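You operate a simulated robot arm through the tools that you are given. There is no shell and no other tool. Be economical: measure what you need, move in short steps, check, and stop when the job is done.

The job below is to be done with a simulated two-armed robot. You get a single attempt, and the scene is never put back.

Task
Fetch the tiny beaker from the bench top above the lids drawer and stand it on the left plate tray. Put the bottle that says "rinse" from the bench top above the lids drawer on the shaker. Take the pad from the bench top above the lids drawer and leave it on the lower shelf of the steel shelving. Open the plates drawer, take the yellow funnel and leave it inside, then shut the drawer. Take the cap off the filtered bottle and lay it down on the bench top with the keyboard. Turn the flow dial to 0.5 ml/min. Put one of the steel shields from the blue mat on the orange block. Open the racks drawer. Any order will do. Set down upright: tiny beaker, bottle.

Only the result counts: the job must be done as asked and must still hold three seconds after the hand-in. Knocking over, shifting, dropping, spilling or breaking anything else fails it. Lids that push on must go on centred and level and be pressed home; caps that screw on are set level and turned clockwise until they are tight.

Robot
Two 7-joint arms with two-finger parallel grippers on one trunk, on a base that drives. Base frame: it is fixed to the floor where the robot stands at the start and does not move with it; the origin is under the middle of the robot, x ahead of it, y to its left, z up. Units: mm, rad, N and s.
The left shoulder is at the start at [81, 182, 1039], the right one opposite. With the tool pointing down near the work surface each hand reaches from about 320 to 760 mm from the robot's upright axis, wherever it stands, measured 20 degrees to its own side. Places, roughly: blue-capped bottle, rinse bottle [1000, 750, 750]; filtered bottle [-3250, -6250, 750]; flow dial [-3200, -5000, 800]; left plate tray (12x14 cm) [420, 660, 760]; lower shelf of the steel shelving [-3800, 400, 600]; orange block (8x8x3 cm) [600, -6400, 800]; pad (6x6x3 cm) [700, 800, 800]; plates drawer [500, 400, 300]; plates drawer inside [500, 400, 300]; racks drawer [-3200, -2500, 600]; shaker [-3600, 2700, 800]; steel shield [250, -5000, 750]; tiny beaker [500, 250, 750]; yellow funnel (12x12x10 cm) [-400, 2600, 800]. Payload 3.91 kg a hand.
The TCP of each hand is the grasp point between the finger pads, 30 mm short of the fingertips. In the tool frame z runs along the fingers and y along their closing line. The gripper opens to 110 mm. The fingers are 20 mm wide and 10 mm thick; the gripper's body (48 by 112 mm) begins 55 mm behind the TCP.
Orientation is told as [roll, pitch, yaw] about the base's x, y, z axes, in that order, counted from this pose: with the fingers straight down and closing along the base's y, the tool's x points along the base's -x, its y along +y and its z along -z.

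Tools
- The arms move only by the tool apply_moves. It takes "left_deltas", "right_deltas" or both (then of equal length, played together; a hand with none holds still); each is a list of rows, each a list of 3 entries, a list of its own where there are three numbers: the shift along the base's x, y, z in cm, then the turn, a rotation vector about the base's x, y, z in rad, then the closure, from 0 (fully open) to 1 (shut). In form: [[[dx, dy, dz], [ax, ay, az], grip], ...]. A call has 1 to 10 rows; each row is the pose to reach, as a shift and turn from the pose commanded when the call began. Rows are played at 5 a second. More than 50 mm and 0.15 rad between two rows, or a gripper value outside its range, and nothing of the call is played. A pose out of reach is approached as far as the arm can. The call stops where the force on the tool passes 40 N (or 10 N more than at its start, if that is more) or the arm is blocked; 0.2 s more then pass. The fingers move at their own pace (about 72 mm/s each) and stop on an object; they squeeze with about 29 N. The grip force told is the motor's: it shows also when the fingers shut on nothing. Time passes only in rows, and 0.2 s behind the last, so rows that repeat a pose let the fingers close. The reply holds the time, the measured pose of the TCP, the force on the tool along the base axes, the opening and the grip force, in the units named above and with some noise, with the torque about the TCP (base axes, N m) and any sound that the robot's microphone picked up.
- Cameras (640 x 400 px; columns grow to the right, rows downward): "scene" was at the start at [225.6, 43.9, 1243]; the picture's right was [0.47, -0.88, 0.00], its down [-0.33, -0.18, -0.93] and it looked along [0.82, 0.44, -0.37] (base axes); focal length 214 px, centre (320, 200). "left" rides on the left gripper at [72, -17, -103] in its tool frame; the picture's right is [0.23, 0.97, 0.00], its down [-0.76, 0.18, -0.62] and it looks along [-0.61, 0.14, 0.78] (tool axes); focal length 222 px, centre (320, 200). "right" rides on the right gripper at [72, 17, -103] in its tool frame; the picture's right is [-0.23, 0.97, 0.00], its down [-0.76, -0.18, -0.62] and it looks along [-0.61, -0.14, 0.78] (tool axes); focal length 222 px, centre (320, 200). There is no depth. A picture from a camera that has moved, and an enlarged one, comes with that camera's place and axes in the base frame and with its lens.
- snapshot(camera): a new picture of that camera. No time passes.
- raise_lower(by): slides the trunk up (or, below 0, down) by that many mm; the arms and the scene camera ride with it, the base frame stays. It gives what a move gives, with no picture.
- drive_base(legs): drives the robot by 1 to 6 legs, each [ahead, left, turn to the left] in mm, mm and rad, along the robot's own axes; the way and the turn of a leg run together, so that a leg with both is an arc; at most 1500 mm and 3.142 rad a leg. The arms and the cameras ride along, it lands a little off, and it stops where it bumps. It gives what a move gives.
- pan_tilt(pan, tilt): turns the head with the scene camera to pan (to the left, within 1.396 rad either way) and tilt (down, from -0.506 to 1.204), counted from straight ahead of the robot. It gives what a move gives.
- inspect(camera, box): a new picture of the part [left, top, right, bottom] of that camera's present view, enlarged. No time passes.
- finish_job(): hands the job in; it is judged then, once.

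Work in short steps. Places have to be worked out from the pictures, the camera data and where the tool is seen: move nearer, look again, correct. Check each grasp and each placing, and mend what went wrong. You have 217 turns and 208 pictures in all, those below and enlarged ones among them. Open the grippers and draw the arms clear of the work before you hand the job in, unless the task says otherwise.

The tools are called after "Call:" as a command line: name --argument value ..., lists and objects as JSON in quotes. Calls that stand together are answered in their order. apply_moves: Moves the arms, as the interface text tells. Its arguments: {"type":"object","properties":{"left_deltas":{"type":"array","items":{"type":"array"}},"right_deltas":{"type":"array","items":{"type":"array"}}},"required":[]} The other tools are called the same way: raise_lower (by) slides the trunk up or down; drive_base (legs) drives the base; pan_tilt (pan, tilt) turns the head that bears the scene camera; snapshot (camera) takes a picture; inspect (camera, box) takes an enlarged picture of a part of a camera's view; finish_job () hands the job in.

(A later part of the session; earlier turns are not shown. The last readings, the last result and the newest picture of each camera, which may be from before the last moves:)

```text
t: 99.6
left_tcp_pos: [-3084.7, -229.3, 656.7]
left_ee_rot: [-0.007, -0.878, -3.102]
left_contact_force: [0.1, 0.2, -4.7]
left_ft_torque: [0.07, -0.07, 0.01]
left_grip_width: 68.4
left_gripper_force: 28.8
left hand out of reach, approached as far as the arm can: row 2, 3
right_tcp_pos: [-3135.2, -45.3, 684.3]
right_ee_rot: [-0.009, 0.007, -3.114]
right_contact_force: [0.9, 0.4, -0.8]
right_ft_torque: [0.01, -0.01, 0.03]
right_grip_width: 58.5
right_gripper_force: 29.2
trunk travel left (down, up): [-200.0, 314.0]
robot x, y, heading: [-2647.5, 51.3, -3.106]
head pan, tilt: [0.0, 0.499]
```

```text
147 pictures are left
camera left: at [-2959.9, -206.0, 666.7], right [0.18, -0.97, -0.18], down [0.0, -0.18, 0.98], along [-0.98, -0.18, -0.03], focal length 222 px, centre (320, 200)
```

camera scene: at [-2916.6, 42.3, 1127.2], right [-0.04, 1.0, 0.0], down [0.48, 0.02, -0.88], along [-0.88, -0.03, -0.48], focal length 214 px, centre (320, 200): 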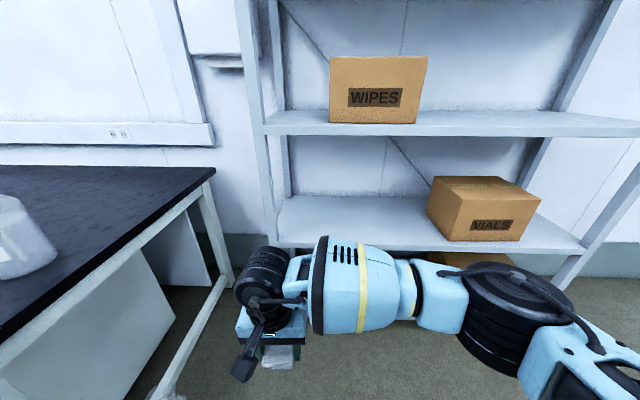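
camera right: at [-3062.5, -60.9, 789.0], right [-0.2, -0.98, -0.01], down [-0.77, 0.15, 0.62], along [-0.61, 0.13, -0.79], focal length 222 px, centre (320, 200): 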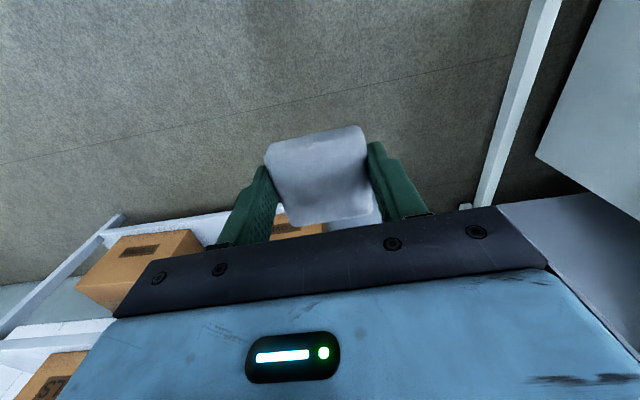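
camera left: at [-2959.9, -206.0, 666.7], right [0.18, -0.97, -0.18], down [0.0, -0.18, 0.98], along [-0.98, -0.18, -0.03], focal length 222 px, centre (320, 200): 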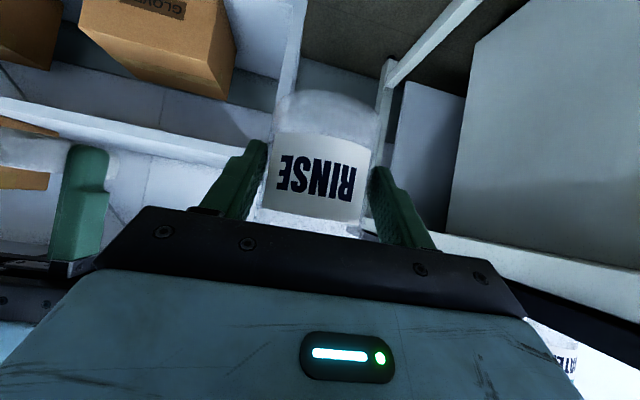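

The bottle is upright again. The shelf edge is estimated at x≈−3550, z≈600. I move the right hand to its right (y≈230) and drive 300 mm forward, then look.

Call:
apply_moves --right_deltas '[[[0, 4.5, 0], [0, 0, 0], 1], [[0, 9, 0], [0, 0, 0], 1], [[0, 13.5, 0], [0, 0, 0], 1], [[0, 18, 0], [0, 0, 0], 1], [[0, 22.5, 0], [0, 0, 0], 1], [[0, 27, 0], [0, 0, 0], 1]]'

Call:
drive_base --legs '[[300, 0, 0]]'

Call:
snapshot --camera "right"

Call:
snapshot --camera "scene"

```text
t: 101.0
left_tcp_pos: [-3082.7, -228.2, 657.9]
left_ee_rot: [-0.003, -0.876, -3.099]
left_contact_force: [0.1, 0.7, -3.2]
left_ft_torque: [0.01, -0.09, 0.03]
left_grip_width: 68.9
left_gripper_force: 29.2
right_tcp_pos: [-3137.0, 225.9, 687.5]
right_ee_rot: [-0.011, 0.008, -3.111]
right_contact_force: [-1.1, 0.8, -0.6]
right_ft_torque: [-0.01, -0.02, -0.03]
right_grip_width: 58.6
right_gripper_force: 28.9
trunk travel left (down, up): [-200.0, 314.0]
robot x, y, heading: [-2649.1, 53.6, -3.103]
head pan, tilt: [0.0, 0.499]
```

```text
t: 103.1
left_tcp_pos: [-3387.4, -235.7, 657.3]
left_ee_rot: [-0.004, -0.877, -3.108]
left_contact_force: [-0.6, 0.6, -3.8]
left_ft_torque: [0.02, -0.07, 0.0]
left_grip_width: 68.7
left_gripper_force: 29.7
right_tcp_pos: [-3435.7, 218.6, 687.9]
right_ee_rot: [-0.011, 0.01, -3.12]
right_contact_force: [-0.3, 0.4, -0.8]
right_ft_torque: [-0.04, -0.04, 0.01]
right_grip_width: 58.8
right_gripper_force: 28.6
trunk travel left (down, up): [-200.0, 314.0]
robot x, y, heading: [-2948.6, 44.1, -3.117]
head pan, tilt: [0.0, 0.499]
```

```text
146 pictures are left
camera right: at [-3363.6, 201.8, 791.3], right [-0.2, -0.98, -0.01], down [-0.77, 0.15, 0.62], along [-0.6, 0.14, -0.79], focal length 222 px, centre (320, 200)
```

right: 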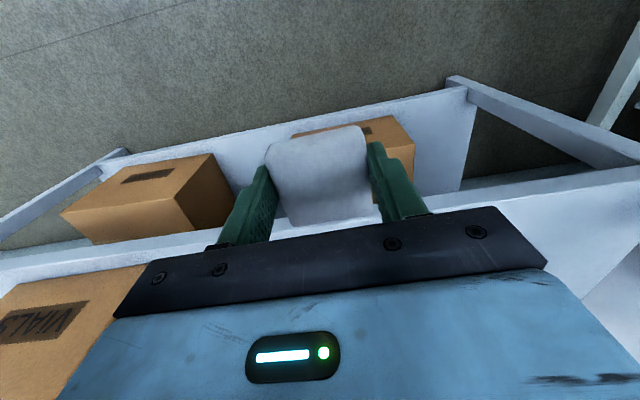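

```text
145 pictures are left
camera scene: at [-3217.2, 34.1, 1127.1], right [-0.03, 1.0, 0.0], down [0.48, 0.01, -0.88], along [-0.88, -0.03, -0.48], focal length 214 px, centre (320, 200)
```

scene: 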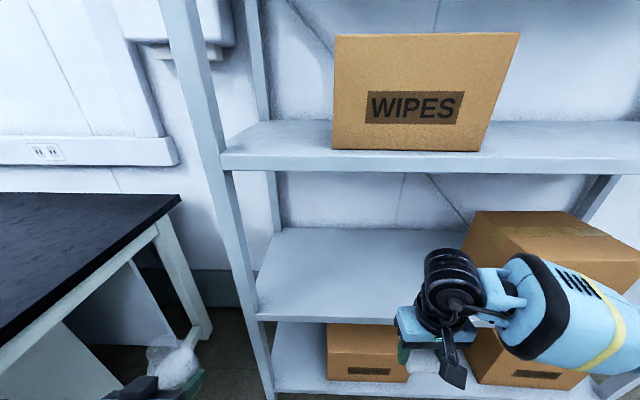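

The shelf edge works out near x −3527, z≈630, with the shelf above at z≈1000. To keep the forearm below that, I lower the trunk 100 mm while raising the right hand relative to it, then check.

Call:
raise_lower --by -100

Call:
apply_moves --right_deltas '[[[0, 0, 3], [0, 0, 0], 1], [[0, 0, 6], [0, 0, 0], 1], [[0, 0, 9], [0, 0, 0], 1]]'

Call:
snapshot --camera "scene"

Call:
snapshot --camera "right"

```text
t: 104.4
left_tcp_pos: [-3389.6, -230.2, 526.3]
left_ee_rot: [0.014, -0.803, -3.12]
left_contact_force: [0.2, 0.4, -4.1]
left_ft_torque: [0.0, -0.08, 0.03]
left_grip_width: 69.0
left_gripper_force: 28.9
right_tcp_pos: [-3433.6, 226.2, 590.0]
right_ee_rot: [0.003, -0.001, -3.117]
right_contact_force: [-0.7, -0.3, 0.0]
right_ft_torque: [0.01, 0.0, -0.04]
right_grip_width: 58.6
right_gripper_force: 29.4
trunk travel left (down, up): [-100.0, 414.0]
robot x, y, heading: [-2949.4, 42.3, -3.112]
head pan, tilt: [0.0, 0.499]
```

```text
t: 105.2
left_tcp_pos: [-3389.4, -228.8, 525.9]
left_ee_rot: [0.015, -0.802, -3.121]
left_contact_force: [0.7, 0.1, -4.4]
left_ft_torque: [-0.02, -0.08, 0.03]
left_grip_width: 68.9
left_gripper_force: 29.3
right_tcp_pos: [-3431.6, 229.0, 677.6]
right_ee_rot: [0.004, -0.002, -3.119]
right_contact_force: [0.1, 0.1, -0.9]
right_ft_torque: [-0.02, -0.01, 0.0]
right_grip_width: 58.9
right_gripper_force: 28.7
trunk travel left (down, up): [-100.0, 414.0]
robot x, y, heading: [-2949.4, 43.1, -3.116]
head pan, tilt: [0.0, 0.499]
```

```text
144 pictures are left
camera scene: at [-3251.4, 45.8, 1010.9], right [-0.03, 1.0, -0.01], down [0.47, 0.0, -0.88], along [-0.88, -0.03, -0.47], focal length 214 px, centre (320, 200)
```

scene: 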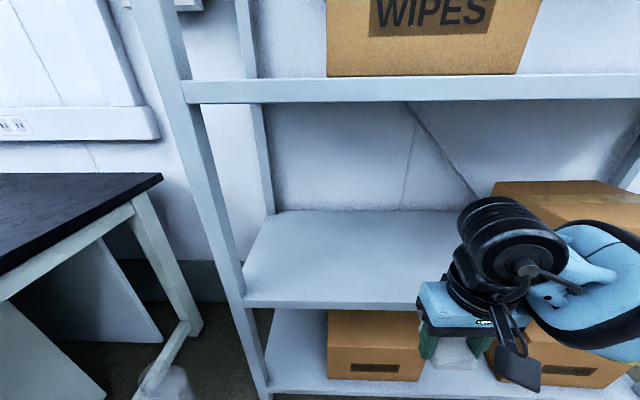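

```text
143 pictures are left
camera right: at [-3358.5, 211.9, 783.0], right [-0.21, -0.98, 0.0], down [-0.77, 0.16, 0.62], along [-0.61, 0.13, -0.78], focal length 222 px, centre (320, 200)
```

right: 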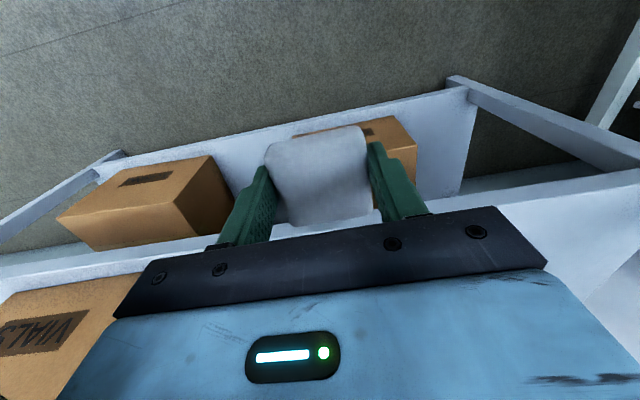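

Shelf top ≈ z 635, upper lip ≈ z 996, wrist top ≈ 913. I raise the right hand by 27 mm, drive 110 mm forward, and look.

Call:
apply_moves --right_deltas '[[[0, 0, 1.5], [0, 0, 0], 1], [[0, 0, 2.7], [0, 0, 0], 1]]'

Call:
drive_base --legs '[[110, 0, 0]]'

Call:
snapshot --camera "scene"

Call:
snapshot --camera "right"

```text
t: 105.8
left_tcp_pos: [-3387.3, -230.5, 524.9]
left_ee_rot: [0.015, -0.801, -3.123]
left_contact_force: [0.4, -0.1, -4.9]
left_ft_torque: [-0.03, -0.06, 0.0]
left_grip_width: 68.5
left_gripper_force: 29.0
right_tcp_pos: [-3430.7, 227.8, 705.9]
right_ee_rot: [0.005, 0.0, -3.119]
right_contact_force: [-0.2, -0.5, -0.7]
right_ft_torque: [0.01, 0.04, -0.02]
right_grip_width: 58.4
right_gripper_force: 28.8
trunk travel left (down, up): [-100.0, 414.0]
robot x, y, heading: [-2950.3, 40.7, -3.114]
head pan, tilt: [0.0, 0.499]
```

```text
t: 107.0
left_tcp_pos: [-3495.1, -228.4, 523.4]
left_ee_rot: [0.019, -0.795, -3.13]
left_contact_force: [0.0, 0.0, -4.1]
left_ft_torque: [-0.01, -0.08, 0.02]
left_grip_width: 69.0
left_gripper_force: 28.6
right_tcp_pos: [-3538.3, 229.1, 705.0]
right_ee_rot: [0.005, 0.0, -3.123]
right_contact_force: [1.1, 0.5, 0.2]
right_ft_torque: [-0.01, -0.02, 0.04]
right_grip_width: 58.4
right_gripper_force: 28.9
trunk travel left (down, up): [-100.0, 414.0]
robot x, y, heading: [-3056.3, 35.1, -3.115]
head pan, tilt: [0.0, 0.499]
```

```text
142 pictures are left
camera scene: at [-3358.6, 46.6, 1011.1], right [-0.03, 1.0, -0.02], down [0.47, 0.0, -0.88], along [-0.88, -0.03, -0.47], focal length 214 px, centre (320, 200)
```

scene: 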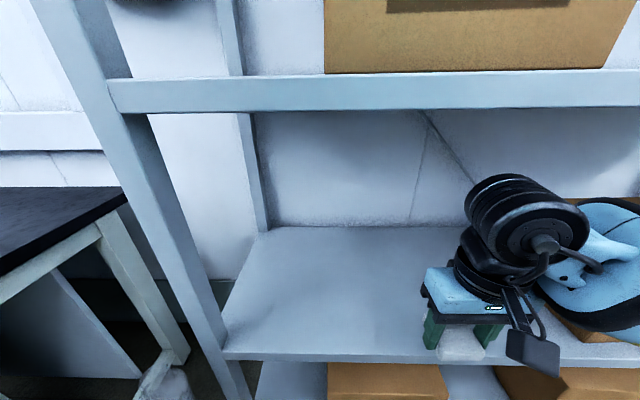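

```text
141 pictures are left
camera right: at [-3464.4, 213.4, 809.5], right [-0.21, -0.98, 0.01], down [-0.76, 0.17, 0.62], along [-0.61, 0.13, -0.78], focal length 222 px, centre (320, 200)
```

right: 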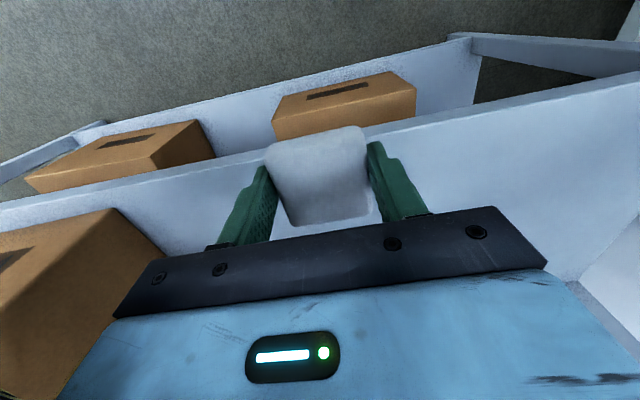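

The pad hangs just over the shelf's front edge (x≈−3540, z≈650). I move it 70 mm further in.

Call:
apply_moves --right_deltas '[[[-2.5, 0, 0], [0, 0, 0], 1], [[-5, 0, 0], [0, 0, 0], 1], [[-7.5, 0, 0], [0, 0, 0], 1]]'

Call:
snapshot --camera "scene"

Call:
snapshot --camera "right"

```text
t: 107.8
left_tcp_pos: [-3494.8, -227.6, 524.5]
left_ee_rot: [0.016, -0.797, -3.131]
left_contact_force: [0.0, -0.5, -3.8]
left_ft_torque: [-0.02, -0.08, 0.04]
left_grip_width: 68.7
left_gripper_force: 29.0
right_tcp_pos: [-3611.3, 228.6, 704.9]
right_ee_rot: [0.005, 0.0, -3.121]
right_contact_force: [0.8, -0.2, 0.3]
right_ft_torque: [-0.02, -0.06, 0.01]
right_grip_width: 58.4
right_gripper_force: 29.2
trunk travel left (down, up): [-100.0, 414.0]
robot x, y, heading: [-3053.9, 37.1, -3.116]
head pan, tilt: [0.0, 0.499]
```

```text
140 pictures are left
camera scene: at [-3358.5, 46.2, 1010.9], right [-0.03, 1.0, -0.01], down [0.47, 0.0, -0.88], along [-0.88, -0.03, -0.47], focal length 214 px, centre (320, 200)
```

scene: 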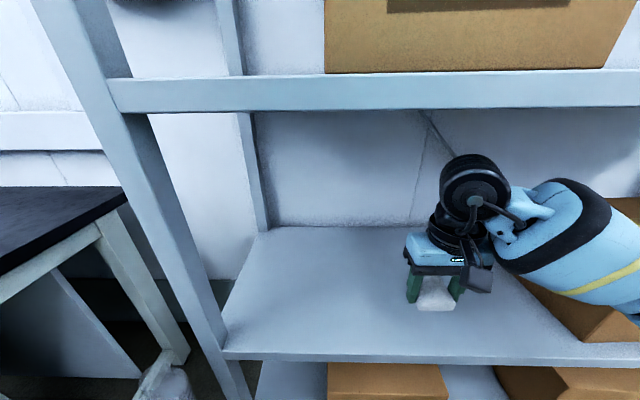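

```text
139 pictures are left
camera right: at [-3538.3, 213.5, 808.7], right [-0.21, -0.98, 0.0], down [-0.76, 0.17, 0.62], along [-0.61, 0.13, -0.78], focal length 222 px, centre (320, 200)
```

right: 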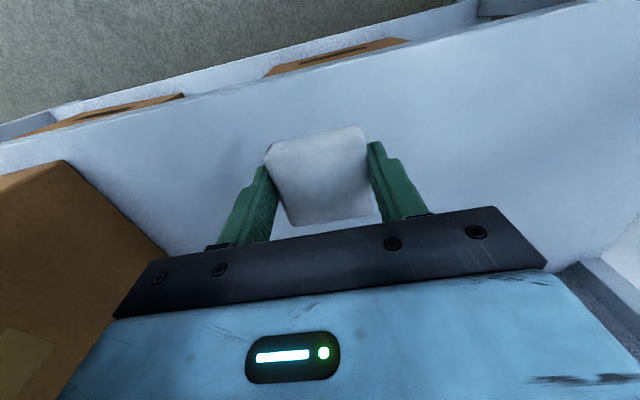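

The forearm is close to the VIALS box on the right, so I shift the hand 90 mm to the left (−y) before lowering.

Call:
apply_moves --right_deltas '[[[0, -3, 0], [0, 0, 0], 1], [[0, -6, 0], [0, 0, 0], 1], [[0, -9, 0], [0, 0, 0], 1]]'

Call:
inspect --camera "scene" --box '[320, 120, 640, 400]'

```text
t: 108.6
left_tcp_pos: [-3496.0, -228.3, 523.8]
left_ee_rot: [0.018, -0.796, -3.131]
left_contact_force: [0.4, 0.4, -3.9]
left_ft_torque: [0.02, -0.07, 0.0]
left_grip_width: 68.5
left_gripper_force: 28.9
right_tcp_pos: [-3611.7, 138.1, 708.9]
right_ee_rot: [0.006, -0.002, -3.122]
right_contact_force: [0.1, 0.5, 0.2]
right_ft_torque: [0.02, 0.02, 0.0]
right_grip_width: 58.6
right_gripper_force: 29.2
trunk travel left (down, up): [-100.0, 414.0]
robot x, y, heading: [-3053.0, 35.1, -3.119]
head pan, tilt: [0.0, 0.499]
```

```text
1.43 times, centred on (480, 260) of scene
camera zoom: at [-3358.6, 46.2, 1011.0], right [-0.03, 1.0, -0.02], down [0.47, 0.0, -0.88], along [-0.88, -0.03, -0.47], focal length 306 px, centre (91, 114)
```

zoom: 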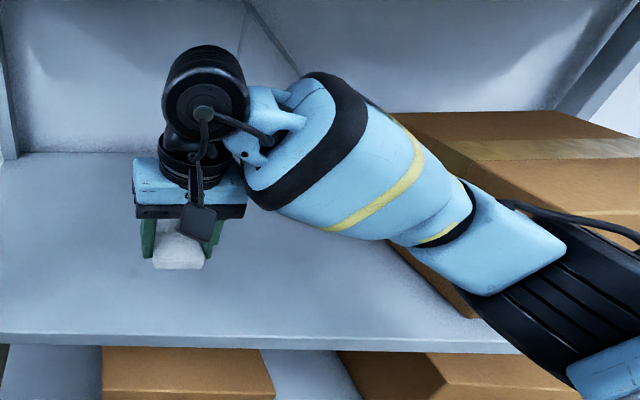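

More room now. I lower in steps and watch the force.

Call:
apply_moves --right_deltas '[[[0, 0, -1], [0, 0, 0], 1], [[0, 0, -2], [0, 0, 0], 1]]'

Call:
apply_moves --right_deltas '[[[0, 0, -0.4], [0, 0, 0], 1], [[0, 0, -0.8], [0, 0, 0], 1]]'

Call:
inspect --camera "scene" --box '[320, 120, 640, 400]'

```text
t: 109.2
left_tcp_pos: [-3495.6, -228.0, 524.3]
left_ee_rot: [0.018, -0.795, -3.13]
left_contact_force: [0.7, 0.2, -3.7]
left_ft_torque: [-0.03, -0.07, 0.0]
left_grip_width: 68.7
left_gripper_force: 28.9
right_tcp_pos: [-3612.9, 137.9, 688.0]
right_ee_rot: [0.005, -0.003, -3.122]
right_contact_force: [-0.2, -0.8, -0.4]
right_ft_torque: [-0.04, 0.0, 0.0]
right_grip_width: 58.6
right_gripper_force: 29.1
trunk travel left (down, up): [-100.0, 414.0]
robot x, y, heading: [-3056.2, 39.0, -3.115]
head pan, tilt: [0.0, 0.499]
```

```text
t: 109.8
left_tcp_pos: [-3496.0, -227.8, 523.9]
left_ee_rot: [0.017, -0.796, -3.133]
left_contact_force: [0.7, 0.2, -4.2]
left_ft_torque: [0.0, -0.05, 0.02]
left_grip_width: 68.3
left_gripper_force: 29.1
right_tcp_pos: [-3613.0, 139.5, 679.3]
right_ee_rot: [0.005, -0.001, -3.122]
right_contact_force: [0.1, 0.6, -0.4]
right_ft_torque: [-0.01, 0.02, 0.0]
right_grip_width: 58.7
right_gripper_force: 29.0
trunk travel left (down, up): [-100.0, 414.0]
robot x, y, heading: [-3055.7, 36.8, -3.116]
head pan, tilt: [0.0, 0.499]
```

```text
1.43 times, centred on (480, 260) of scene
camera zoom: at [-3358.9, 46.1, 1010.9], right [-0.03, 1.0, -0.02], down [0.47, 0.0, -0.88], along [-0.88, -0.03, -0.47], focal length 306 px, centre (91, 114)
```

zoom: 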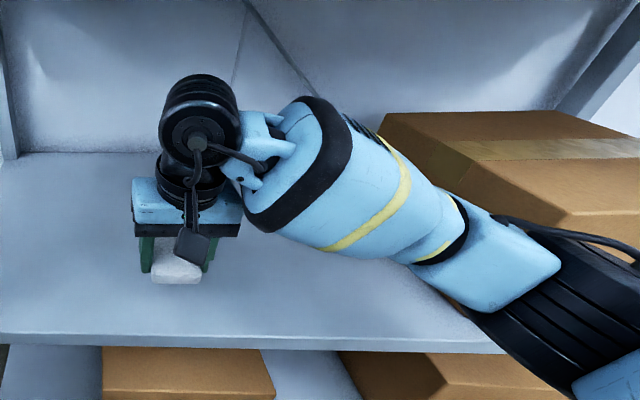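

No contact yet; I go on lowering in 3 mm steps.

Call:
apply_moves --right_deltas '[[[0, 0, -0.3], [0, 0, 0], 1], [[0, 0, -0.6], [0, 0, 0], 1], [[0, 0, -0.9], [0, 0, 0], 1]]'

Call:
apply_moves --right_deltas '[[[0, 0, -0.2], [0, 0, 0], 1], [[0, 0, -0.4], [0, 0, 0], 1], [[0, 0, -0.6], [0, 0, 0], 1]]'

Call:
inspect --camera "scene" --box '[320, 120, 640, 400]'

```text
t: 110.6
left_tcp_pos: [-3497.1, -228.9, 525.0]
left_ee_rot: [0.018, -0.798, -3.132]
left_contact_force: [-0.7, -1.0, -4.9]
left_ft_torque: [0.02, -0.09, -0.03]
left_grip_width: 68.5
left_gripper_force: 28.9
right_tcp_pos: [-3613.8, 137.0, 671.0]
right_ee_rot: [0.004, 0.0, -3.121]
right_contact_force: [-0.3, -0.1, -0.6]
right_ft_torque: [0.02, 0.01, 0.02]
right_grip_width: 58.6
right_gripper_force: 28.6
trunk travel left (down, up): [-100.0, 414.0]
robot x, y, heading: [-3054.6, 41.2, -3.12]
head pan, tilt: [0.0, 0.499]
```

```text
t: 111.4
left_tcp_pos: [-3496.8, -227.9, 525.8]
left_ee_rot: [0.017, -0.798, -3.131]
left_contact_force: [0.1, 0.2, -4.2]
left_ft_torque: [0.03, -0.04, -0.01]
left_grip_width: 68.6
left_gripper_force: 29.2
right_tcp_pos: [-3613.6, 137.6, 664.3]
right_ee_rot: [0.004, -0.001, -3.123]
right_contact_force: [-0.1, 0.5, -0.7]
right_ft_torque: [-0.03, 0.0, -0.05]
right_grip_width: 58.9
right_gripper_force: 28.7
trunk travel left (down, up): [-100.0, 414.0]
robot x, y, heading: [-3055.6, 33.6, -3.118]
head pan, tilt: [0.0, 0.499]
```

```text
1.43 times, centred on (480, 260) of scene
camera zoom: at [-3359.2, 46.0, 1010.8], right [-0.03, 1.0, -0.02], down [0.47, 0.0, -0.88], along [-0.88, -0.03, -0.47], focal length 306 px, centre (91, 114)
```

zoom: 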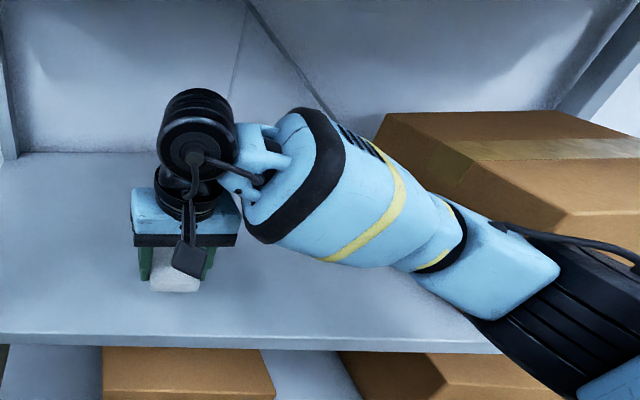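

Still free; continue.

Call:
apply_moves --right_deltas '[[[0, 0, -0.3], [0, 0, 0], 1], [[0, 0, -0.6], [0, 0, 0], 1], [[0, 0, -0.9], [0, 0, 0], 1]]'

Call:
apply_moves --right_deltas '[[[0, 0, -0.3], [0, 0, 0], 1], [[0, 0, -0.6], [0, 0, 0], 1], [[0, 0, -0.9], [0, 0, 0], 1]]'

```text
t: 112.2
left_tcp_pos: [-3497.3, -228.0, 525.4]
left_ee_rot: [0.017, -0.796, -3.131]
left_contact_force: [0.5, 0.1, -2.9]
left_ft_torque: [-0.03, -0.05, 0.0]
left_grip_width: 68.5
left_gripper_force: 28.9
right_tcp_pos: [-3613.4, 137.5, 655.0]
right_ee_rot: [0.005, 0.0, -3.122]
right_contact_force: [-0.5, 1.1, -0.3]
right_ft_torque: [0.01, 0.0, 0.01]
right_grip_width: 58.2
right_gripper_force: 28.8
trunk travel left (down, up): [-100.0, 414.0]
robot x, y, heading: [-3054.5, 37.9, -3.117]
head pan, tilt: [0.0, 0.499]
```

```text
t: 113.0
left_tcp_pos: [-3497.0, -228.5, 525.6]
left_ee_rot: [0.015, -0.798, -3.13]
left_contact_force: [-0.1, 0.3, -3.6]
left_ft_torque: [-0.01, -0.05, 0.0]
left_grip_width: 68.5
left_gripper_force: 29.3
right_tcp_pos: [-3613.2, 137.3, 645.8]
right_ee_rot: [0.006, -0.001, -3.122]
right_contact_force: [0.3, 0.1, -0.3]
right_ft_torque: [-0.01, -0.01, 0.0]
right_grip_width: 58.9
right_gripper_force: 28.9
trunk travel left (down, up): [-100.0, 414.0]
robot x, y, heading: [-3060.8, 38.8, -3.117]
head pan, tilt: [0.0, 0.499]
```

I check by the right camera how far the shelf is.

Call:
snapshot --camera "right"

Call:
snapshot --camera "scene"

```text
135 pictures are left
camera right: at [-3540.2, 121.6, 750.0], right [-0.21, -0.98, 0.0], down [-0.76, 0.17, 0.62], along [-0.61, 0.13, -0.78], focal length 222 px, centre (320, 200)
```

right: 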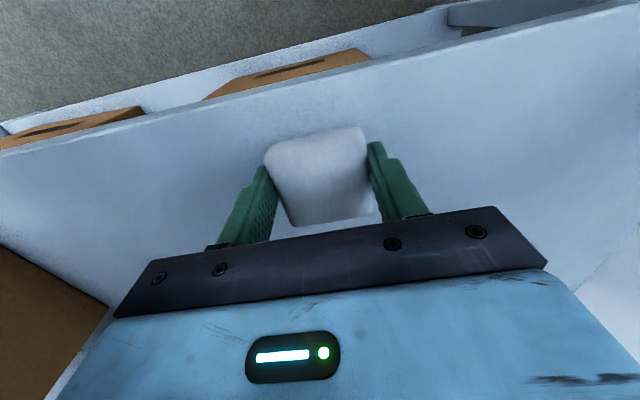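

```text
134 pictures are left
camera scene: at [-3359.4, 45.9, 1010.8], right [-0.03, 1.0, -0.02], down [0.47, 0.0, -0.88], along [-0.88, -0.03, -0.47], focal length 214 px, centre (320, 200)
```

scene: 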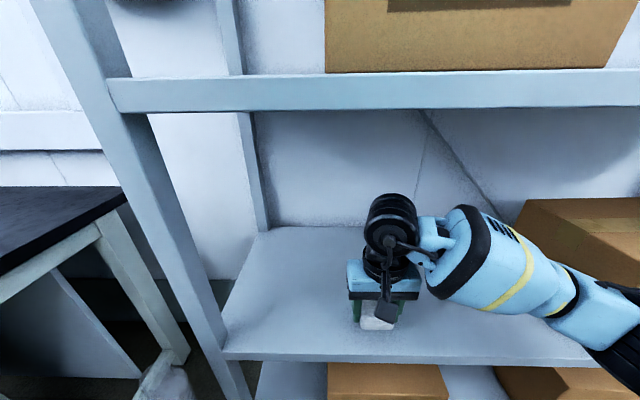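

Combining views, the shelf is at z≈600 with its front edge at x≈−3565. I move 40 mm further in and lower to TCP z≈633.

Call:
apply_moves --right_deltas '[[[-2, 0, 0], [0, 0, 0], 1], [[-4, 0, 0], [0, 0, 0], 1], [[-4, 0, -0.6], [0, 0, 0], 1], [[-4, 0, -1.0], [0, 0, 0], 1]]'

Call:
apply_moves --right_deltas '[[[0, 0, -0.2], [0, 0, 0], 1], [[0, 0, -0.4], [0, 0, 0], 1]]'

```text
t: 114.0
left_tcp_pos: [-3497.9, -228.5, 524.9]
left_ee_rot: [0.018, -0.797, -3.13]
left_contact_force: [0.2, 0.6, -4.3]
left_ft_torque: [0.01, -0.08, -0.01]
left_grip_width: 68.7
left_gripper_force: 29.3
right_tcp_pos: [-3655.0, 137.8, 635.6]
right_ee_rot: [0.004, 0.0, -3.123]
right_contact_force: [-0.4, -0.7, -0.4]
right_ft_torque: [0.0, 0.02, 0.01]
right_grip_width: 59.0
right_gripper_force: 28.6
trunk travel left (down, up): [-100.0, 414.0]
robot x, y, heading: [-3056.3, 37.2, -3.12]
head pan, tilt: [0.0, 0.499]
```

```text
t: 114.6
left_tcp_pos: [-3496.1, -229.1, 524.1]
left_ee_rot: [0.018, -0.797, -3.131]
left_contact_force: [0.1, 0.3, -3.6]
left_ft_torque: [-0.03, -0.06, -0.03]
left_grip_width: 68.9
left_gripper_force: 29.3
right_tcp_pos: [-3654.2, 137.6, 632.5]
right_ee_rot: [0.006, -0.001, -3.123]
right_contact_force: [-0.2, -0.6, -0.1]
right_ft_torque: [0.01, 0.0, -0.02]
right_grip_width: 58.7
right_gripper_force: 29.0
trunk travel left (down, up): [-100.0, 414.0]
robot x, y, heading: [-3055.7, 36.8, -3.116]
head pan, tilt: [0.0, 0.499]
```

Almost there; smaller steps until contact.

Call:
apply_moves --right_deltas '[[[0, 0, -0.2], [0, 0, 0], 1], [[0, 0, -0.4], [0, 0, 0], 1]]'

Call:
apply_moves --right_deltas '[[[0, 0, -0.2], [0, 0, 0], 1], [[0, 0, -0.4], [0, 0, 0], 1]]'

```text
t: 115.2
left_tcp_pos: [-3497.4, -228.7, 525.8]
left_ee_rot: [0.017, -0.8, -3.132]
left_contact_force: [0.5, -0.5, -4.1]
left_ft_torque: [0.04, -0.09, 0.0]
left_grip_width: 68.6
left_gripper_force: 28.8
right_tcp_pos: [-3655.0, 138.2, 628.7]
right_ee_rot: [0.007, 0.0, -3.121]
right_contact_force: [-0.3, 0.5, -1.2]
right_ft_torque: [-0.01, -0.02, -0.02]
right_grip_width: 58.6
right_gripper_force: 28.8
trunk travel left (down, up): [-100.0, 414.0]
robot x, y, heading: [-3054.6, 37.7, -3.113]
head pan, tilt: [0.0, 0.499]
```

```text
t: 115.8
left_tcp_pos: [-3498.1, -229.0, 524.6]
left_ee_rot: [0.017, -0.799, -3.132]
left_contact_force: [0.5, -0.2, -5.0]
left_ft_torque: [0.0, -0.09, -0.02]
left_grip_width: 68.6
left_gripper_force: 29.0
right_tcp_pos: [-3653.7, 137.0, 624.3]
right_ee_rot: [0.002, 0.002, -3.122]
right_contact_force: [-0.1, -0.1, -0.5]
right_ft_torque: [-0.01, 0.0, 0.03]
right_grip_width: 58.7
right_gripper_force: 29.2
trunk travel left (down, up): [-100.0, 414.0]
robot x, y, heading: [-3055.9, 38.2, -3.118]
head pan, tilt: [0.0, 0.499]
```

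Call:
apply_moves --right_deltas '[[[0, 0, -0.2], [0, 0, 0], 1], [[0, 0, -0.4], [0, 0, 0], 1], [[0, 0, -0.6], [0, 0, 0], 1]]'

Call:
inspect --camera "scene" --box '[300, 180, 500, 380]'

```text
t: 116.6
left_tcp_pos: [-3498.0, -227.2, 525.6]
left_ee_rot: [0.018, -0.799, -3.131]
left_contact_force: [-0.2, 0.2, -3.4]
left_ft_torque: [-0.01, -0.09, 0.01]
left_grip_width: 68.6
left_gripper_force: 28.9
right_tcp_pos: [-3654.7, 136.5, 618.2]
right_ee_rot: [0.005, 0.0, -3.123]
right_contact_force: [-0.7, 0.5, -0.2]
right_ft_torque: [0.0, -0.01, 0.01]
right_grip_width: 58.5
right_gripper_force: 29.3
trunk travel left (down, up): [-100.0, 414.0]
robot x, y, heading: [-3057.8, 35.5, -3.122]
head pan, tilt: [0.0, 0.499]
```

```text
2.00 times, centred on (400, 280) of scene
camera zoom: at [-3359.9, 45.8, 1010.6], right [-0.03, 1.0, -0.01], down [0.47, 0.0, -0.88], along [-0.88, -0.03, -0.47], focal length 429 px, centre (160, 40)
```

zoom: 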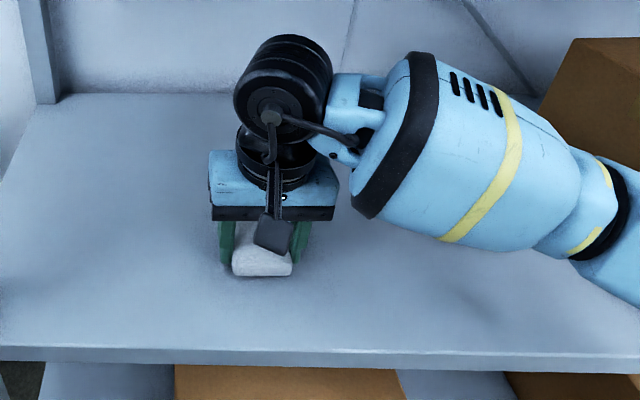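

Shadow is close to the pad; continue down a little more.

Call:
apply_moves --right_deltas '[[[0, 0, -0.2], [0, 0, 0], 1], [[0, 0, -0.4], [0, 0, 0], 1], [[0, 0, -0.6], [0, 0, 0], 1]]'

Call:
apply_moves --right_deltas '[[[0, 0, -0.2], [0, 0, 0], 1], [[0, 0, -0.4], [0, 0, 0], 1], [[0, 0, -0.5], [0, 0, 0], 1]]'

```text
t: 117.4
left_tcp_pos: [-3497.8, -229.1, 524.7]
left_ee_rot: [0.017, -0.8, -3.131]
left_contact_force: [-0.5, -0.6, -4.6]
left_ft_torque: [0.04, -0.06, 0.01]
left_grip_width: 68.6
left_gripper_force: 29.4
right_tcp_pos: [-3654.8, 135.8, 612.6]
right_ee_rot: [0.006, 0.0, -3.122]
right_contact_force: [-0.2, 0.3, -0.6]
right_ft_torque: [-0.02, -0.01, 0.01]
right_grip_width: 58.7
right_gripper_force: 29.3
trunk travel left (down, up): [-100.0, 414.0]
robot x, y, heading: [-3055.8, 40.2, -3.113]
head pan, tilt: [0.0, 0.499]
```

```text
t: 118.2
left_tcp_pos: [-3497.1, -228.2, 525.1]
left_ee_rot: [0.017, -0.799, -3.131]
left_contact_force: [-0.4, 0.4, -4.0]
left_ft_torque: [0.0, -0.04, 0.01]
left_grip_width: 68.5
left_gripper_force: 28.5
right_tcp_pos: [-3654.3, 136.2, 610.7]
right_ee_rot: [0.005, -0.003, -3.124]
right_contact_force: [-0.9, 0.4, 20.7]
right_ft_torque: [0.44, -0.37, 0.06]
right_grip_width: 58.8
right_gripper_force: 29.3
trunk travel left (down, up): [-100.0, 414.0]
robot x, y, heading: [-3054.5, 40.7, -3.118]
head pan, tilt: [0.0, 0.499]
```

Contact (21 N) at z 611. I open, rise 60 mm, then pull back out.

Call:
apply_moves --right_deltas '[[[0, 0, 0.3], [0, 0, 0], 0.4], [[0, 0, 0.3], [0, 0, 0], 0.1], [[0, 0, 0.3], [0, 0, 0], 0], [[0, 0, 3], [0, 0, 0], 0], [[0, 0, 7], [0, 0, 0], 0], [[4, 0, 8], [0, 0, 0], 0], [[8, 0, 8], [0, 0, 0], 0], [[12, 0, 8], [0, 0, 0], 0], [[16, 0, 8], [0, 0, 0], 0]]'

Call:
snapshot --camera "scene"

```text
t: 120.2
left_tcp_pos: [-3497.3, -228.8, 525.3]
left_ee_rot: [0.016, -0.799, -3.13]
left_contact_force: [0.4, -0.2, -4.1]
left_ft_torque: [0.01, -0.05, 0.0]
left_grip_width: 68.5
left_gripper_force: 29.0
right_tcp_pos: [-3493.3, 137.4, 687.3]
right_ee_rot: [0.004, 0.0, -3.123]
right_contact_force: [-0.1, 0.4, -0.3]
right_ft_torque: [0.0, 0.02, 0.0]
right_grip_width: 110.1
right_gripper_force: 0.0
trunk travel left (down, up): [-100.0, 414.0]
robot x, y, heading: [-3055.8, 38.8, -3.117]
head pan, tilt: [0.0, 0.499]
```

```text
132 pictures are left
camera scene: at [-3360.2, 45.8, 1010.5], right [-0.03, 1.0, -0.01], down [0.47, 0.0, -0.88], along [-0.88, -0.03, -0.47], focal length 214 px, centre (320, 200)
```

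scene: 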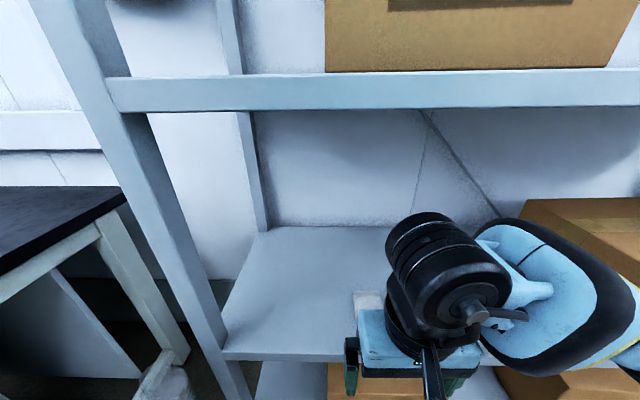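

The pad is left on the shelf. I back off, raise the trunk by 350 mm and drive toward the cart with the shaker.

Call:
drive_base --legs '[[-450, 0, 0], [0, -1400, 0], [0, -500, 0]]'

Call:
raise_lower --by 350

Call:
pan_tilt --pan -0.4 --tilt 0.45

Call:
snapshot --camera "scene"

Call:
snapshot --camera "left"

```text
t: 139.4
left_tcp_pos: [-3091.1, 1670.6, 514.8]
left_ee_rot: [-0.005, -0.784, -3.119]
left_contact_force: [-0.7, -0.5, -4.6]
left_ft_torque: [0.0, -0.02, -0.03]
left_grip_width: 68.3
left_gripper_force: 28.9
right_tcp_pos: [-3087.2, 2034.9, 685.4]
right_ee_rot: [-0.01, 0.006, -3.125]
right_contact_force: [0.0, -0.1, -0.7]
right_ft_torque: [0.01, -0.01, 0.01]
right_grip_width: 109.8
right_gripper_force: 0.0
trunk travel left (down, up): [-100.0, 414.0]
robot x, y, heading: [-2644.0, 1944.9, -3.123]
head pan, tilt: [0.0, 0.499]
```

```text
t: 142.8
left_tcp_pos: [-3090.2, 1671.4, 864.9]
left_ee_rot: [-0.006, -0.782, -3.119]
left_contact_force: [0.1, -0.1, -3.8]
left_ft_torque: [-0.01, -0.07, -0.01]
left_grip_width: 68.3
left_gripper_force: 28.6
right_tcp_pos: [-3087.2, 2034.3, 1034.8]
right_ee_rot: [-0.012, 0.008, -3.126]
right_contact_force: [0.1, 1.0, -0.5]
right_ft_torque: [0.0, -0.02, 0.01]
right_grip_width: 110.1
right_gripper_force: 0.2
trunk travel left (down, up): [-450.0, 64.0]
robot x, y, heading: [-2649.4, 1944.9, -3.122]
head pan, tilt: [0.0, 0.499]
```

```text
t: 143.7
left_tcp_pos: [-3089.4, 1671.9, 864.3]
left_ee_rot: [-0.006, -0.783, -3.119]
left_contact_force: [-0.2, -0.1, -3.8]
left_ft_torque: [-0.02, -0.07, 0.0]
left_grip_width: 68.3
left_gripper_force: 29.1
right_tcp_pos: [-3088.3, 2034.8, 1034.8]
right_ee_rot: [-0.01, 0.005, -3.126]
right_contact_force: [-0.1, 0.1, 0.0]
right_ft_torque: [0.0, -0.02, 0.04]
right_grip_width: 110.0
right_gripper_force: 0.1
trunk travel left (down, up): [-450.0, 64.0]
robot x, y, heading: [-2647.3, 1944.0, -3.121]
head pan, tilt: [-0.4, 0.45]
```

```text
131 pictures are left
camera scene: at [-2817.8, 1976.2, 1401.6], right [0.37, 0.93, 0.0], down [0.4, -0.16, -0.9], along [-0.84, 0.33, -0.44], focal length 214 px, centre (320, 200)
```

scene: 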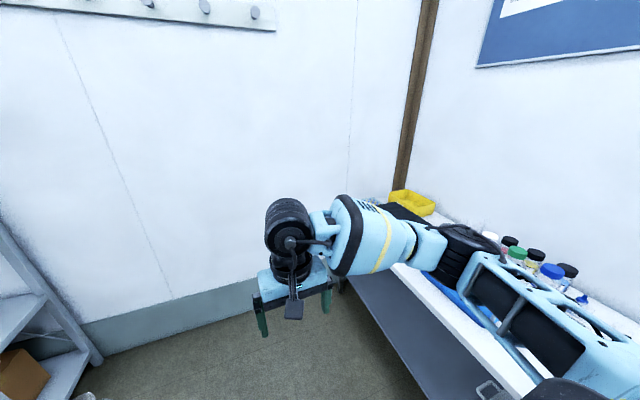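

```text
130 pictures are left
camera left: at [-2966.3, 1691.3, 886.4], right [0.18, -0.97, -0.16], down [-0.1, -0.18, 0.98], along [-0.98, -0.16, -0.13], focal length 222 px, centre (320, 200)
```

left: 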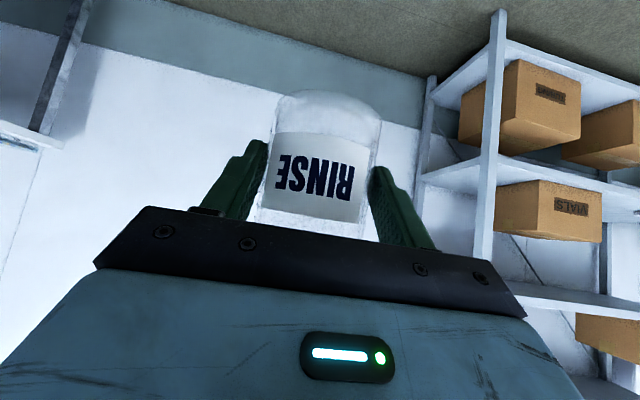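

The table with the shaker stands along the +y wall. I move 350 mm away from it, turn to face +y and look.

Call:
drive_base --legs '[[0, 350, 0], [0, 0, -1.56]]'

Call:
pan_tilt --pan 0.3 --tilt 0.5

Call:
snapshot --camera "scene"

```text
t: 151.2
left_tcp_pos: [-2914.3, 2032.8, 863.1]
left_ee_rot: [-0.005, -0.784, 1.601]
left_contact_force: [-0.1, 0.1, -3.3]
left_ft_torque: [-0.09, 0.04, -0.05]
left_grip_width: 68.1
left_gripper_force: 29.3
right_tcp_pos: [-2551.7, 2033.0, 1034.7]
right_ee_rot: [-0.01, 0.008, 1.595]
right_contact_force: [1.8, 0.1, -0.6]
right_ft_torque: [-0.01, -0.01, -0.01]
right_grip_width: 110.0
right_gripper_force: 0.0
trunk travel left (down, up): [-450.0, 64.0]
robot x, y, heading: [-2635.8, 1590.4, 1.598]
head pan, tilt: [-0.4, 0.45]
```

```text
t: 152.2
left_tcp_pos: [-2915.1, 2033.3, 865.5]
left_ee_rot: [-0.005, -0.785, 1.602]
left_contact_force: [0.2, 0.9, -2.7]
left_ft_torque: [-0.1, -0.04, -0.02]
left_grip_width: 68.3
left_gripper_force: 29.1
right_tcp_pos: [-2551.5, 2032.8, 1035.4]
right_ee_rot: [-0.011, 0.008, 1.595]
right_contact_force: [0.2, 0.3, 0.0]
right_ft_torque: [-0.03, 0.05, 0.02]
right_grip_width: 109.9
right_gripper_force: 0.0
trunk travel left (down, up): [-450.0, 64.0]
robot x, y, heading: [-2636.4, 1594.1, 1.604]
head pan, tilt: [0.3, 0.499]
```

```text
129 pictures are left
camera scene: at [-2671.4, 1762.1, 1397.1], right [0.95, 0.32, 0.0], down [0.15, -0.45, -0.88], along [-0.28, 0.83, -0.48], focal length 214 px, centre (320, 200)
```

scene: 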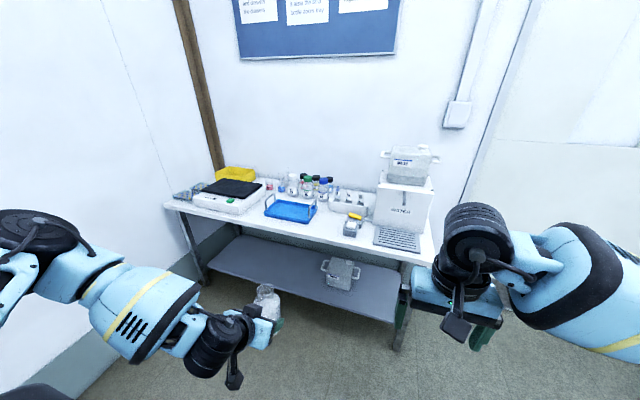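

I see the shaker (white box with black platform) at the left end of the table. I enlarge it and the keyboard-like thing.

Call:
inspect --camera "scene" --box '[150, 140, 350, 265]'

Call:
inspect --camera "scene" --box '[320, 140, 480, 265]'

```text
3.20 times, centred on (250, 202) of scene
camera zoom: at [-2671.4, 1762.1, 1397.1], right [0.95, 0.32, 0.0], down [0.15, -0.45, -0.88], along [-0.28, 0.83, -0.48], focal length 686 px, centre (544, 192)
```

zoom: 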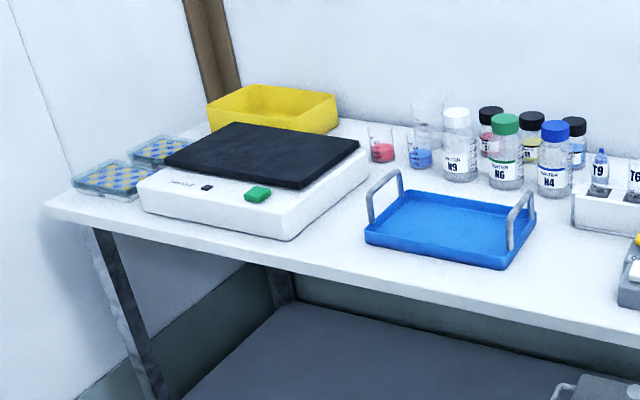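

```text
3.20 times, centred on (400, 202) of scene
camera zoom: at [-2671.4, 1762.1, 1397.1], right [0.95, 0.32, 0.0], down [0.15, -0.45, -0.88], along [-0.28, 0.83, -0.48], focal length 686 px, centre (64, 192)
```

zoom: 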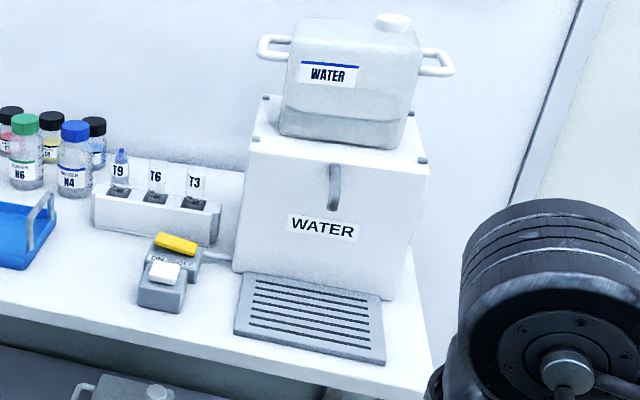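

I raise the left hand by 100 mm and correct its tilt, then drive left and forward so that the shaker is straight ahead of the left arm.

Call:
apply_moves --left_deltas '[[[0, 0, 3.5], [0.03, 0, 0], 1], [[0, 0, 7], [0.06, 0, 0], 1], [[0, 0, 10], [0.087, 0, 0], 1]]'

Call:
drive_base --legs '[[0, 670, -0.033], [420, 0, 0]]'

Call:
snapshot --camera "scene"

Call:
snapshot --camera "left"

```text
t: 153.0
left_tcp_pos: [-2915.1, 2032.1, 966.5]
left_ee_rot: [-0.008, -0.871, 1.604]
left_contact_force: [0.9, 0.2, -4.5]
left_ft_torque: [-0.08, -0.02, -0.02]
left_grip_width: 68.3
left_gripper_force: 29.2
right_tcp_pos: [-2551.5, 2032.9, 1035.4]
right_ee_rot: [-0.01, 0.006, 1.595]
right_contact_force: [0.0, -0.4, 0.2]
right_ft_torque: [-0.01, -0.03, -0.01]
right_grip_width: 110.1
right_gripper_force: 0.0
trunk travel left (down, up): [-450.0, 64.0]
robot x, y, heading: [-2638.7, 1587.9, 1.602]
head pan, tilt: [0.3, 0.499]
```

```text
t: 161.5
left_tcp_pos: [-3564.3, 2449.3, 965.9]
left_ee_rot: [-0.009, -0.871, 1.569]
left_contact_force: [-0.4, 0.4, -4.1]
left_ft_torque: [-0.07, 0.0, -0.01]
left_grip_width: 68.5
left_gripper_force: 28.1
right_tcp_pos: [-3200.7, 2435.7, 1034.7]
right_ee_rot: [-0.01, 0.007, 1.56]
right_contact_force: [-0.2, 0.6, -0.2]
right_ft_torque: [0.03, -0.01, 0.02]
right_grip_width: 109.8
right_gripper_force: 0.1
trunk travel left (down, up): [-450.0, 64.0]
robot x, y, heading: [-3302.9, 1996.3, 1.569]
head pan, tilt: [0.3, 0.499]
```

```text
126 pictures are left
camera scene: at [-3330.1, 2169.3, 1397.1], right [0.96, 0.29, 0.0], down [0.14, -0.46, -0.88], along [-0.26, 0.84, -0.48], focal length 214 px, centre (320, 200)
```

scene: 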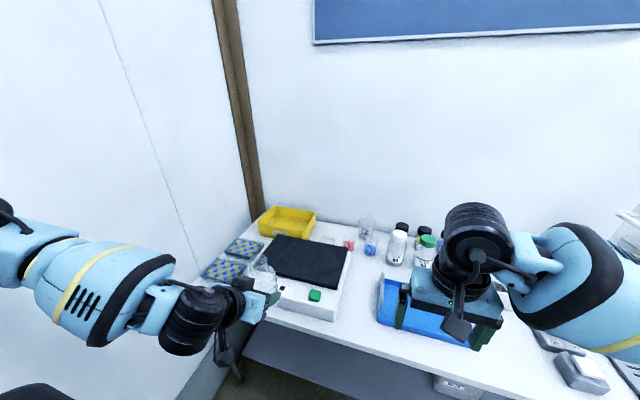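

```text
125 pictures are left
camera left: at [-3548.2, 2323.7, 976.6], right [-0.97, -0.14, -0.18], down [-0.18, 0.02, 0.98], along [-0.13, 0.99, -0.04], focal length 222 px, centre (320, 200)
```

left: 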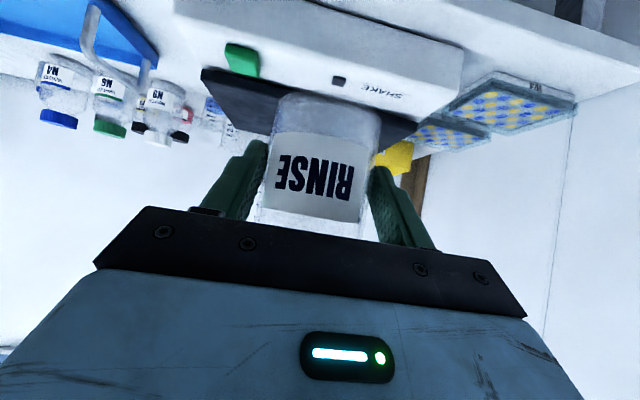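

The platform centre works out at (−3534,2685), top z≈846. I drive 110 mm forward, then move the hand by (+30,+85) and look.

Call:
drive_base --legs '[[110, 0, 0]]'

Call:
apply_moves --left_deltas '[[[1, 3, 0], [0, 0, 0], 1], [[2, 6, 0], [0, 0, 0], 1], [[3, 9, 0], [0, 0, 0], 1]]'

Call:
snapshot --camera "scene"

Call:
snapshot --camera "left"

```text
t: 162.7
left_tcp_pos: [-3564.2, 2556.9, 966.2]
left_ee_rot: [-0.01, -0.87, 1.571]
left_contact_force: [0.0, -0.1, -3.8]
left_ft_torque: [-0.12, 0.0, 0.02]
left_grip_width: 68.3
left_gripper_force: 28.7
right_tcp_pos: [-3198.8, 2543.3, 1035.6]
right_ee_rot: [-0.011, 0.007, 1.561]
right_contact_force: [0.0, -0.1, 0.0]
right_ft_torque: [0.0, -0.02, -0.02]
right_grip_width: 110.1
right_gripper_force: 0.1
trunk travel left (down, up): [-450.0, 64.0]
robot x, y, heading: [-3300.1, 2106.5, 1.565]
head pan, tilt: [0.3, 0.499]
```

```text
t: 163.5
left_tcp_pos: [-3533.7, 2645.6, 965.4]
left_ee_rot: [-0.009, -0.871, 1.573]
left_contact_force: [0.3, 1.4, -3.2]
left_ft_torque: [-0.11, 0.01, -0.01]
left_grip_width: 68.6
left_gripper_force: 28.7
right_tcp_pos: [-3199.5, 2544.1, 1034.2]
right_ee_rot: [-0.011, 0.009, 1.56]
right_contact_force: [0.1, 0.5, -0.3]
right_ft_torque: [0.0, 0.03, 0.0]
right_grip_width: 110.0
right_gripper_force: 0.1
trunk travel left (down, up): [-450.0, 64.0]
robot x, y, heading: [-3302.3, 2106.2, 1.568]
head pan, tilt: [0.3, 0.499]
```

```text
124 pictures are left
camera scene: at [-3328.9, 2277.9, 1397.0], right [0.96, 0.29, 0.0], down [0.14, -0.46, -0.88], along [-0.26, 0.84, -0.48], focal length 214 px, centre (320, 200)
```

scene: 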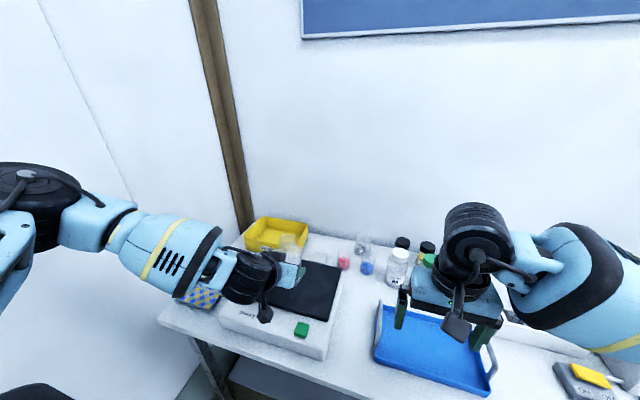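

```text
123 pictures are left
camera left: at [-3517.4, 2522.0, 975.8], right [-0.97, -0.14, -0.18], down [-0.18, 0.02, 0.98], along [-0.13, 0.99, -0.04], focal length 222 px, centre (320, 200)
```

left: 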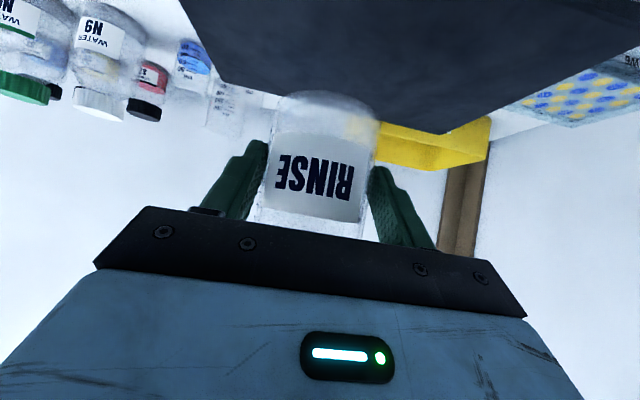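

The bottle is over the platform (its rear edge at y≈2790, centre 2685). I lower to z≈905, then in small steps.

Call:
apply_moves --left_deltas '[[[0, 0.7, -2.5], [0, 0, 0], 1], [[0, 1.5, -5], [0, 0, 0], 1], [[0, 1.5, -6], [0, 0, 0], 1]]'

Call:
snapshot --camera "left"

Call:
inspect --camera "scene" --box '[180, 180, 380, 340]'

```text
t: 164.3
left_tcp_pos: [-3533.4, 2662.7, 906.0]
left_ee_rot: [-0.01, -0.871, 1.572]
left_contact_force: [-0.1, -1.1, -3.2]
left_ft_torque: [-0.04, 0.03, -0.01]
left_grip_width: 68.2
left_gripper_force: 29.2
right_tcp_pos: [-3199.5, 2543.8, 1035.8]
right_ee_rot: [-0.011, 0.007, 1.561]
right_contact_force: [-0.9, 0.2, -0.1]
right_ft_torque: [-0.02, -0.06, 0.02]
right_grip_width: 110.0
right_gripper_force: 0.1
trunk travel left (down, up): [-450.0, 64.0]
robot x, y, heading: [-3299.0, 2105.6, 1.57]
head pan, tilt: [0.3, 0.499]
```

```text
122 pictures are left
camera left: at [-3518.7, 2537.5, 916.6], right [-0.97, -0.14, -0.18], down [-0.18, 0.02, 0.98], along [-0.13, 0.99, -0.04], focal length 222 px, centre (320, 200)
```

left: 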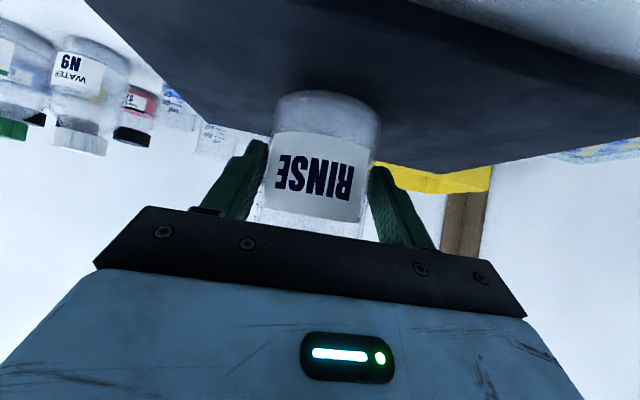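

```text
2.50 times, centred on (280, 260) of scene
camera zoom: at [-3329.7, 2277.2, 1397.1], right [0.96, 0.29, 0.0], down [0.14, -0.46, -0.88], along [-0.26, 0.84, -0.48], focal length 536 px, centre (420, 50)
```

zoom: 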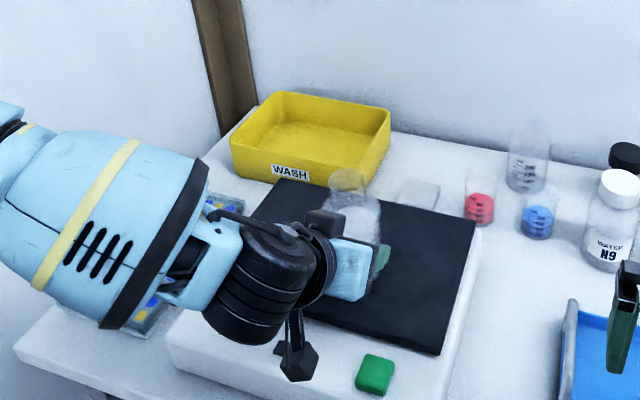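

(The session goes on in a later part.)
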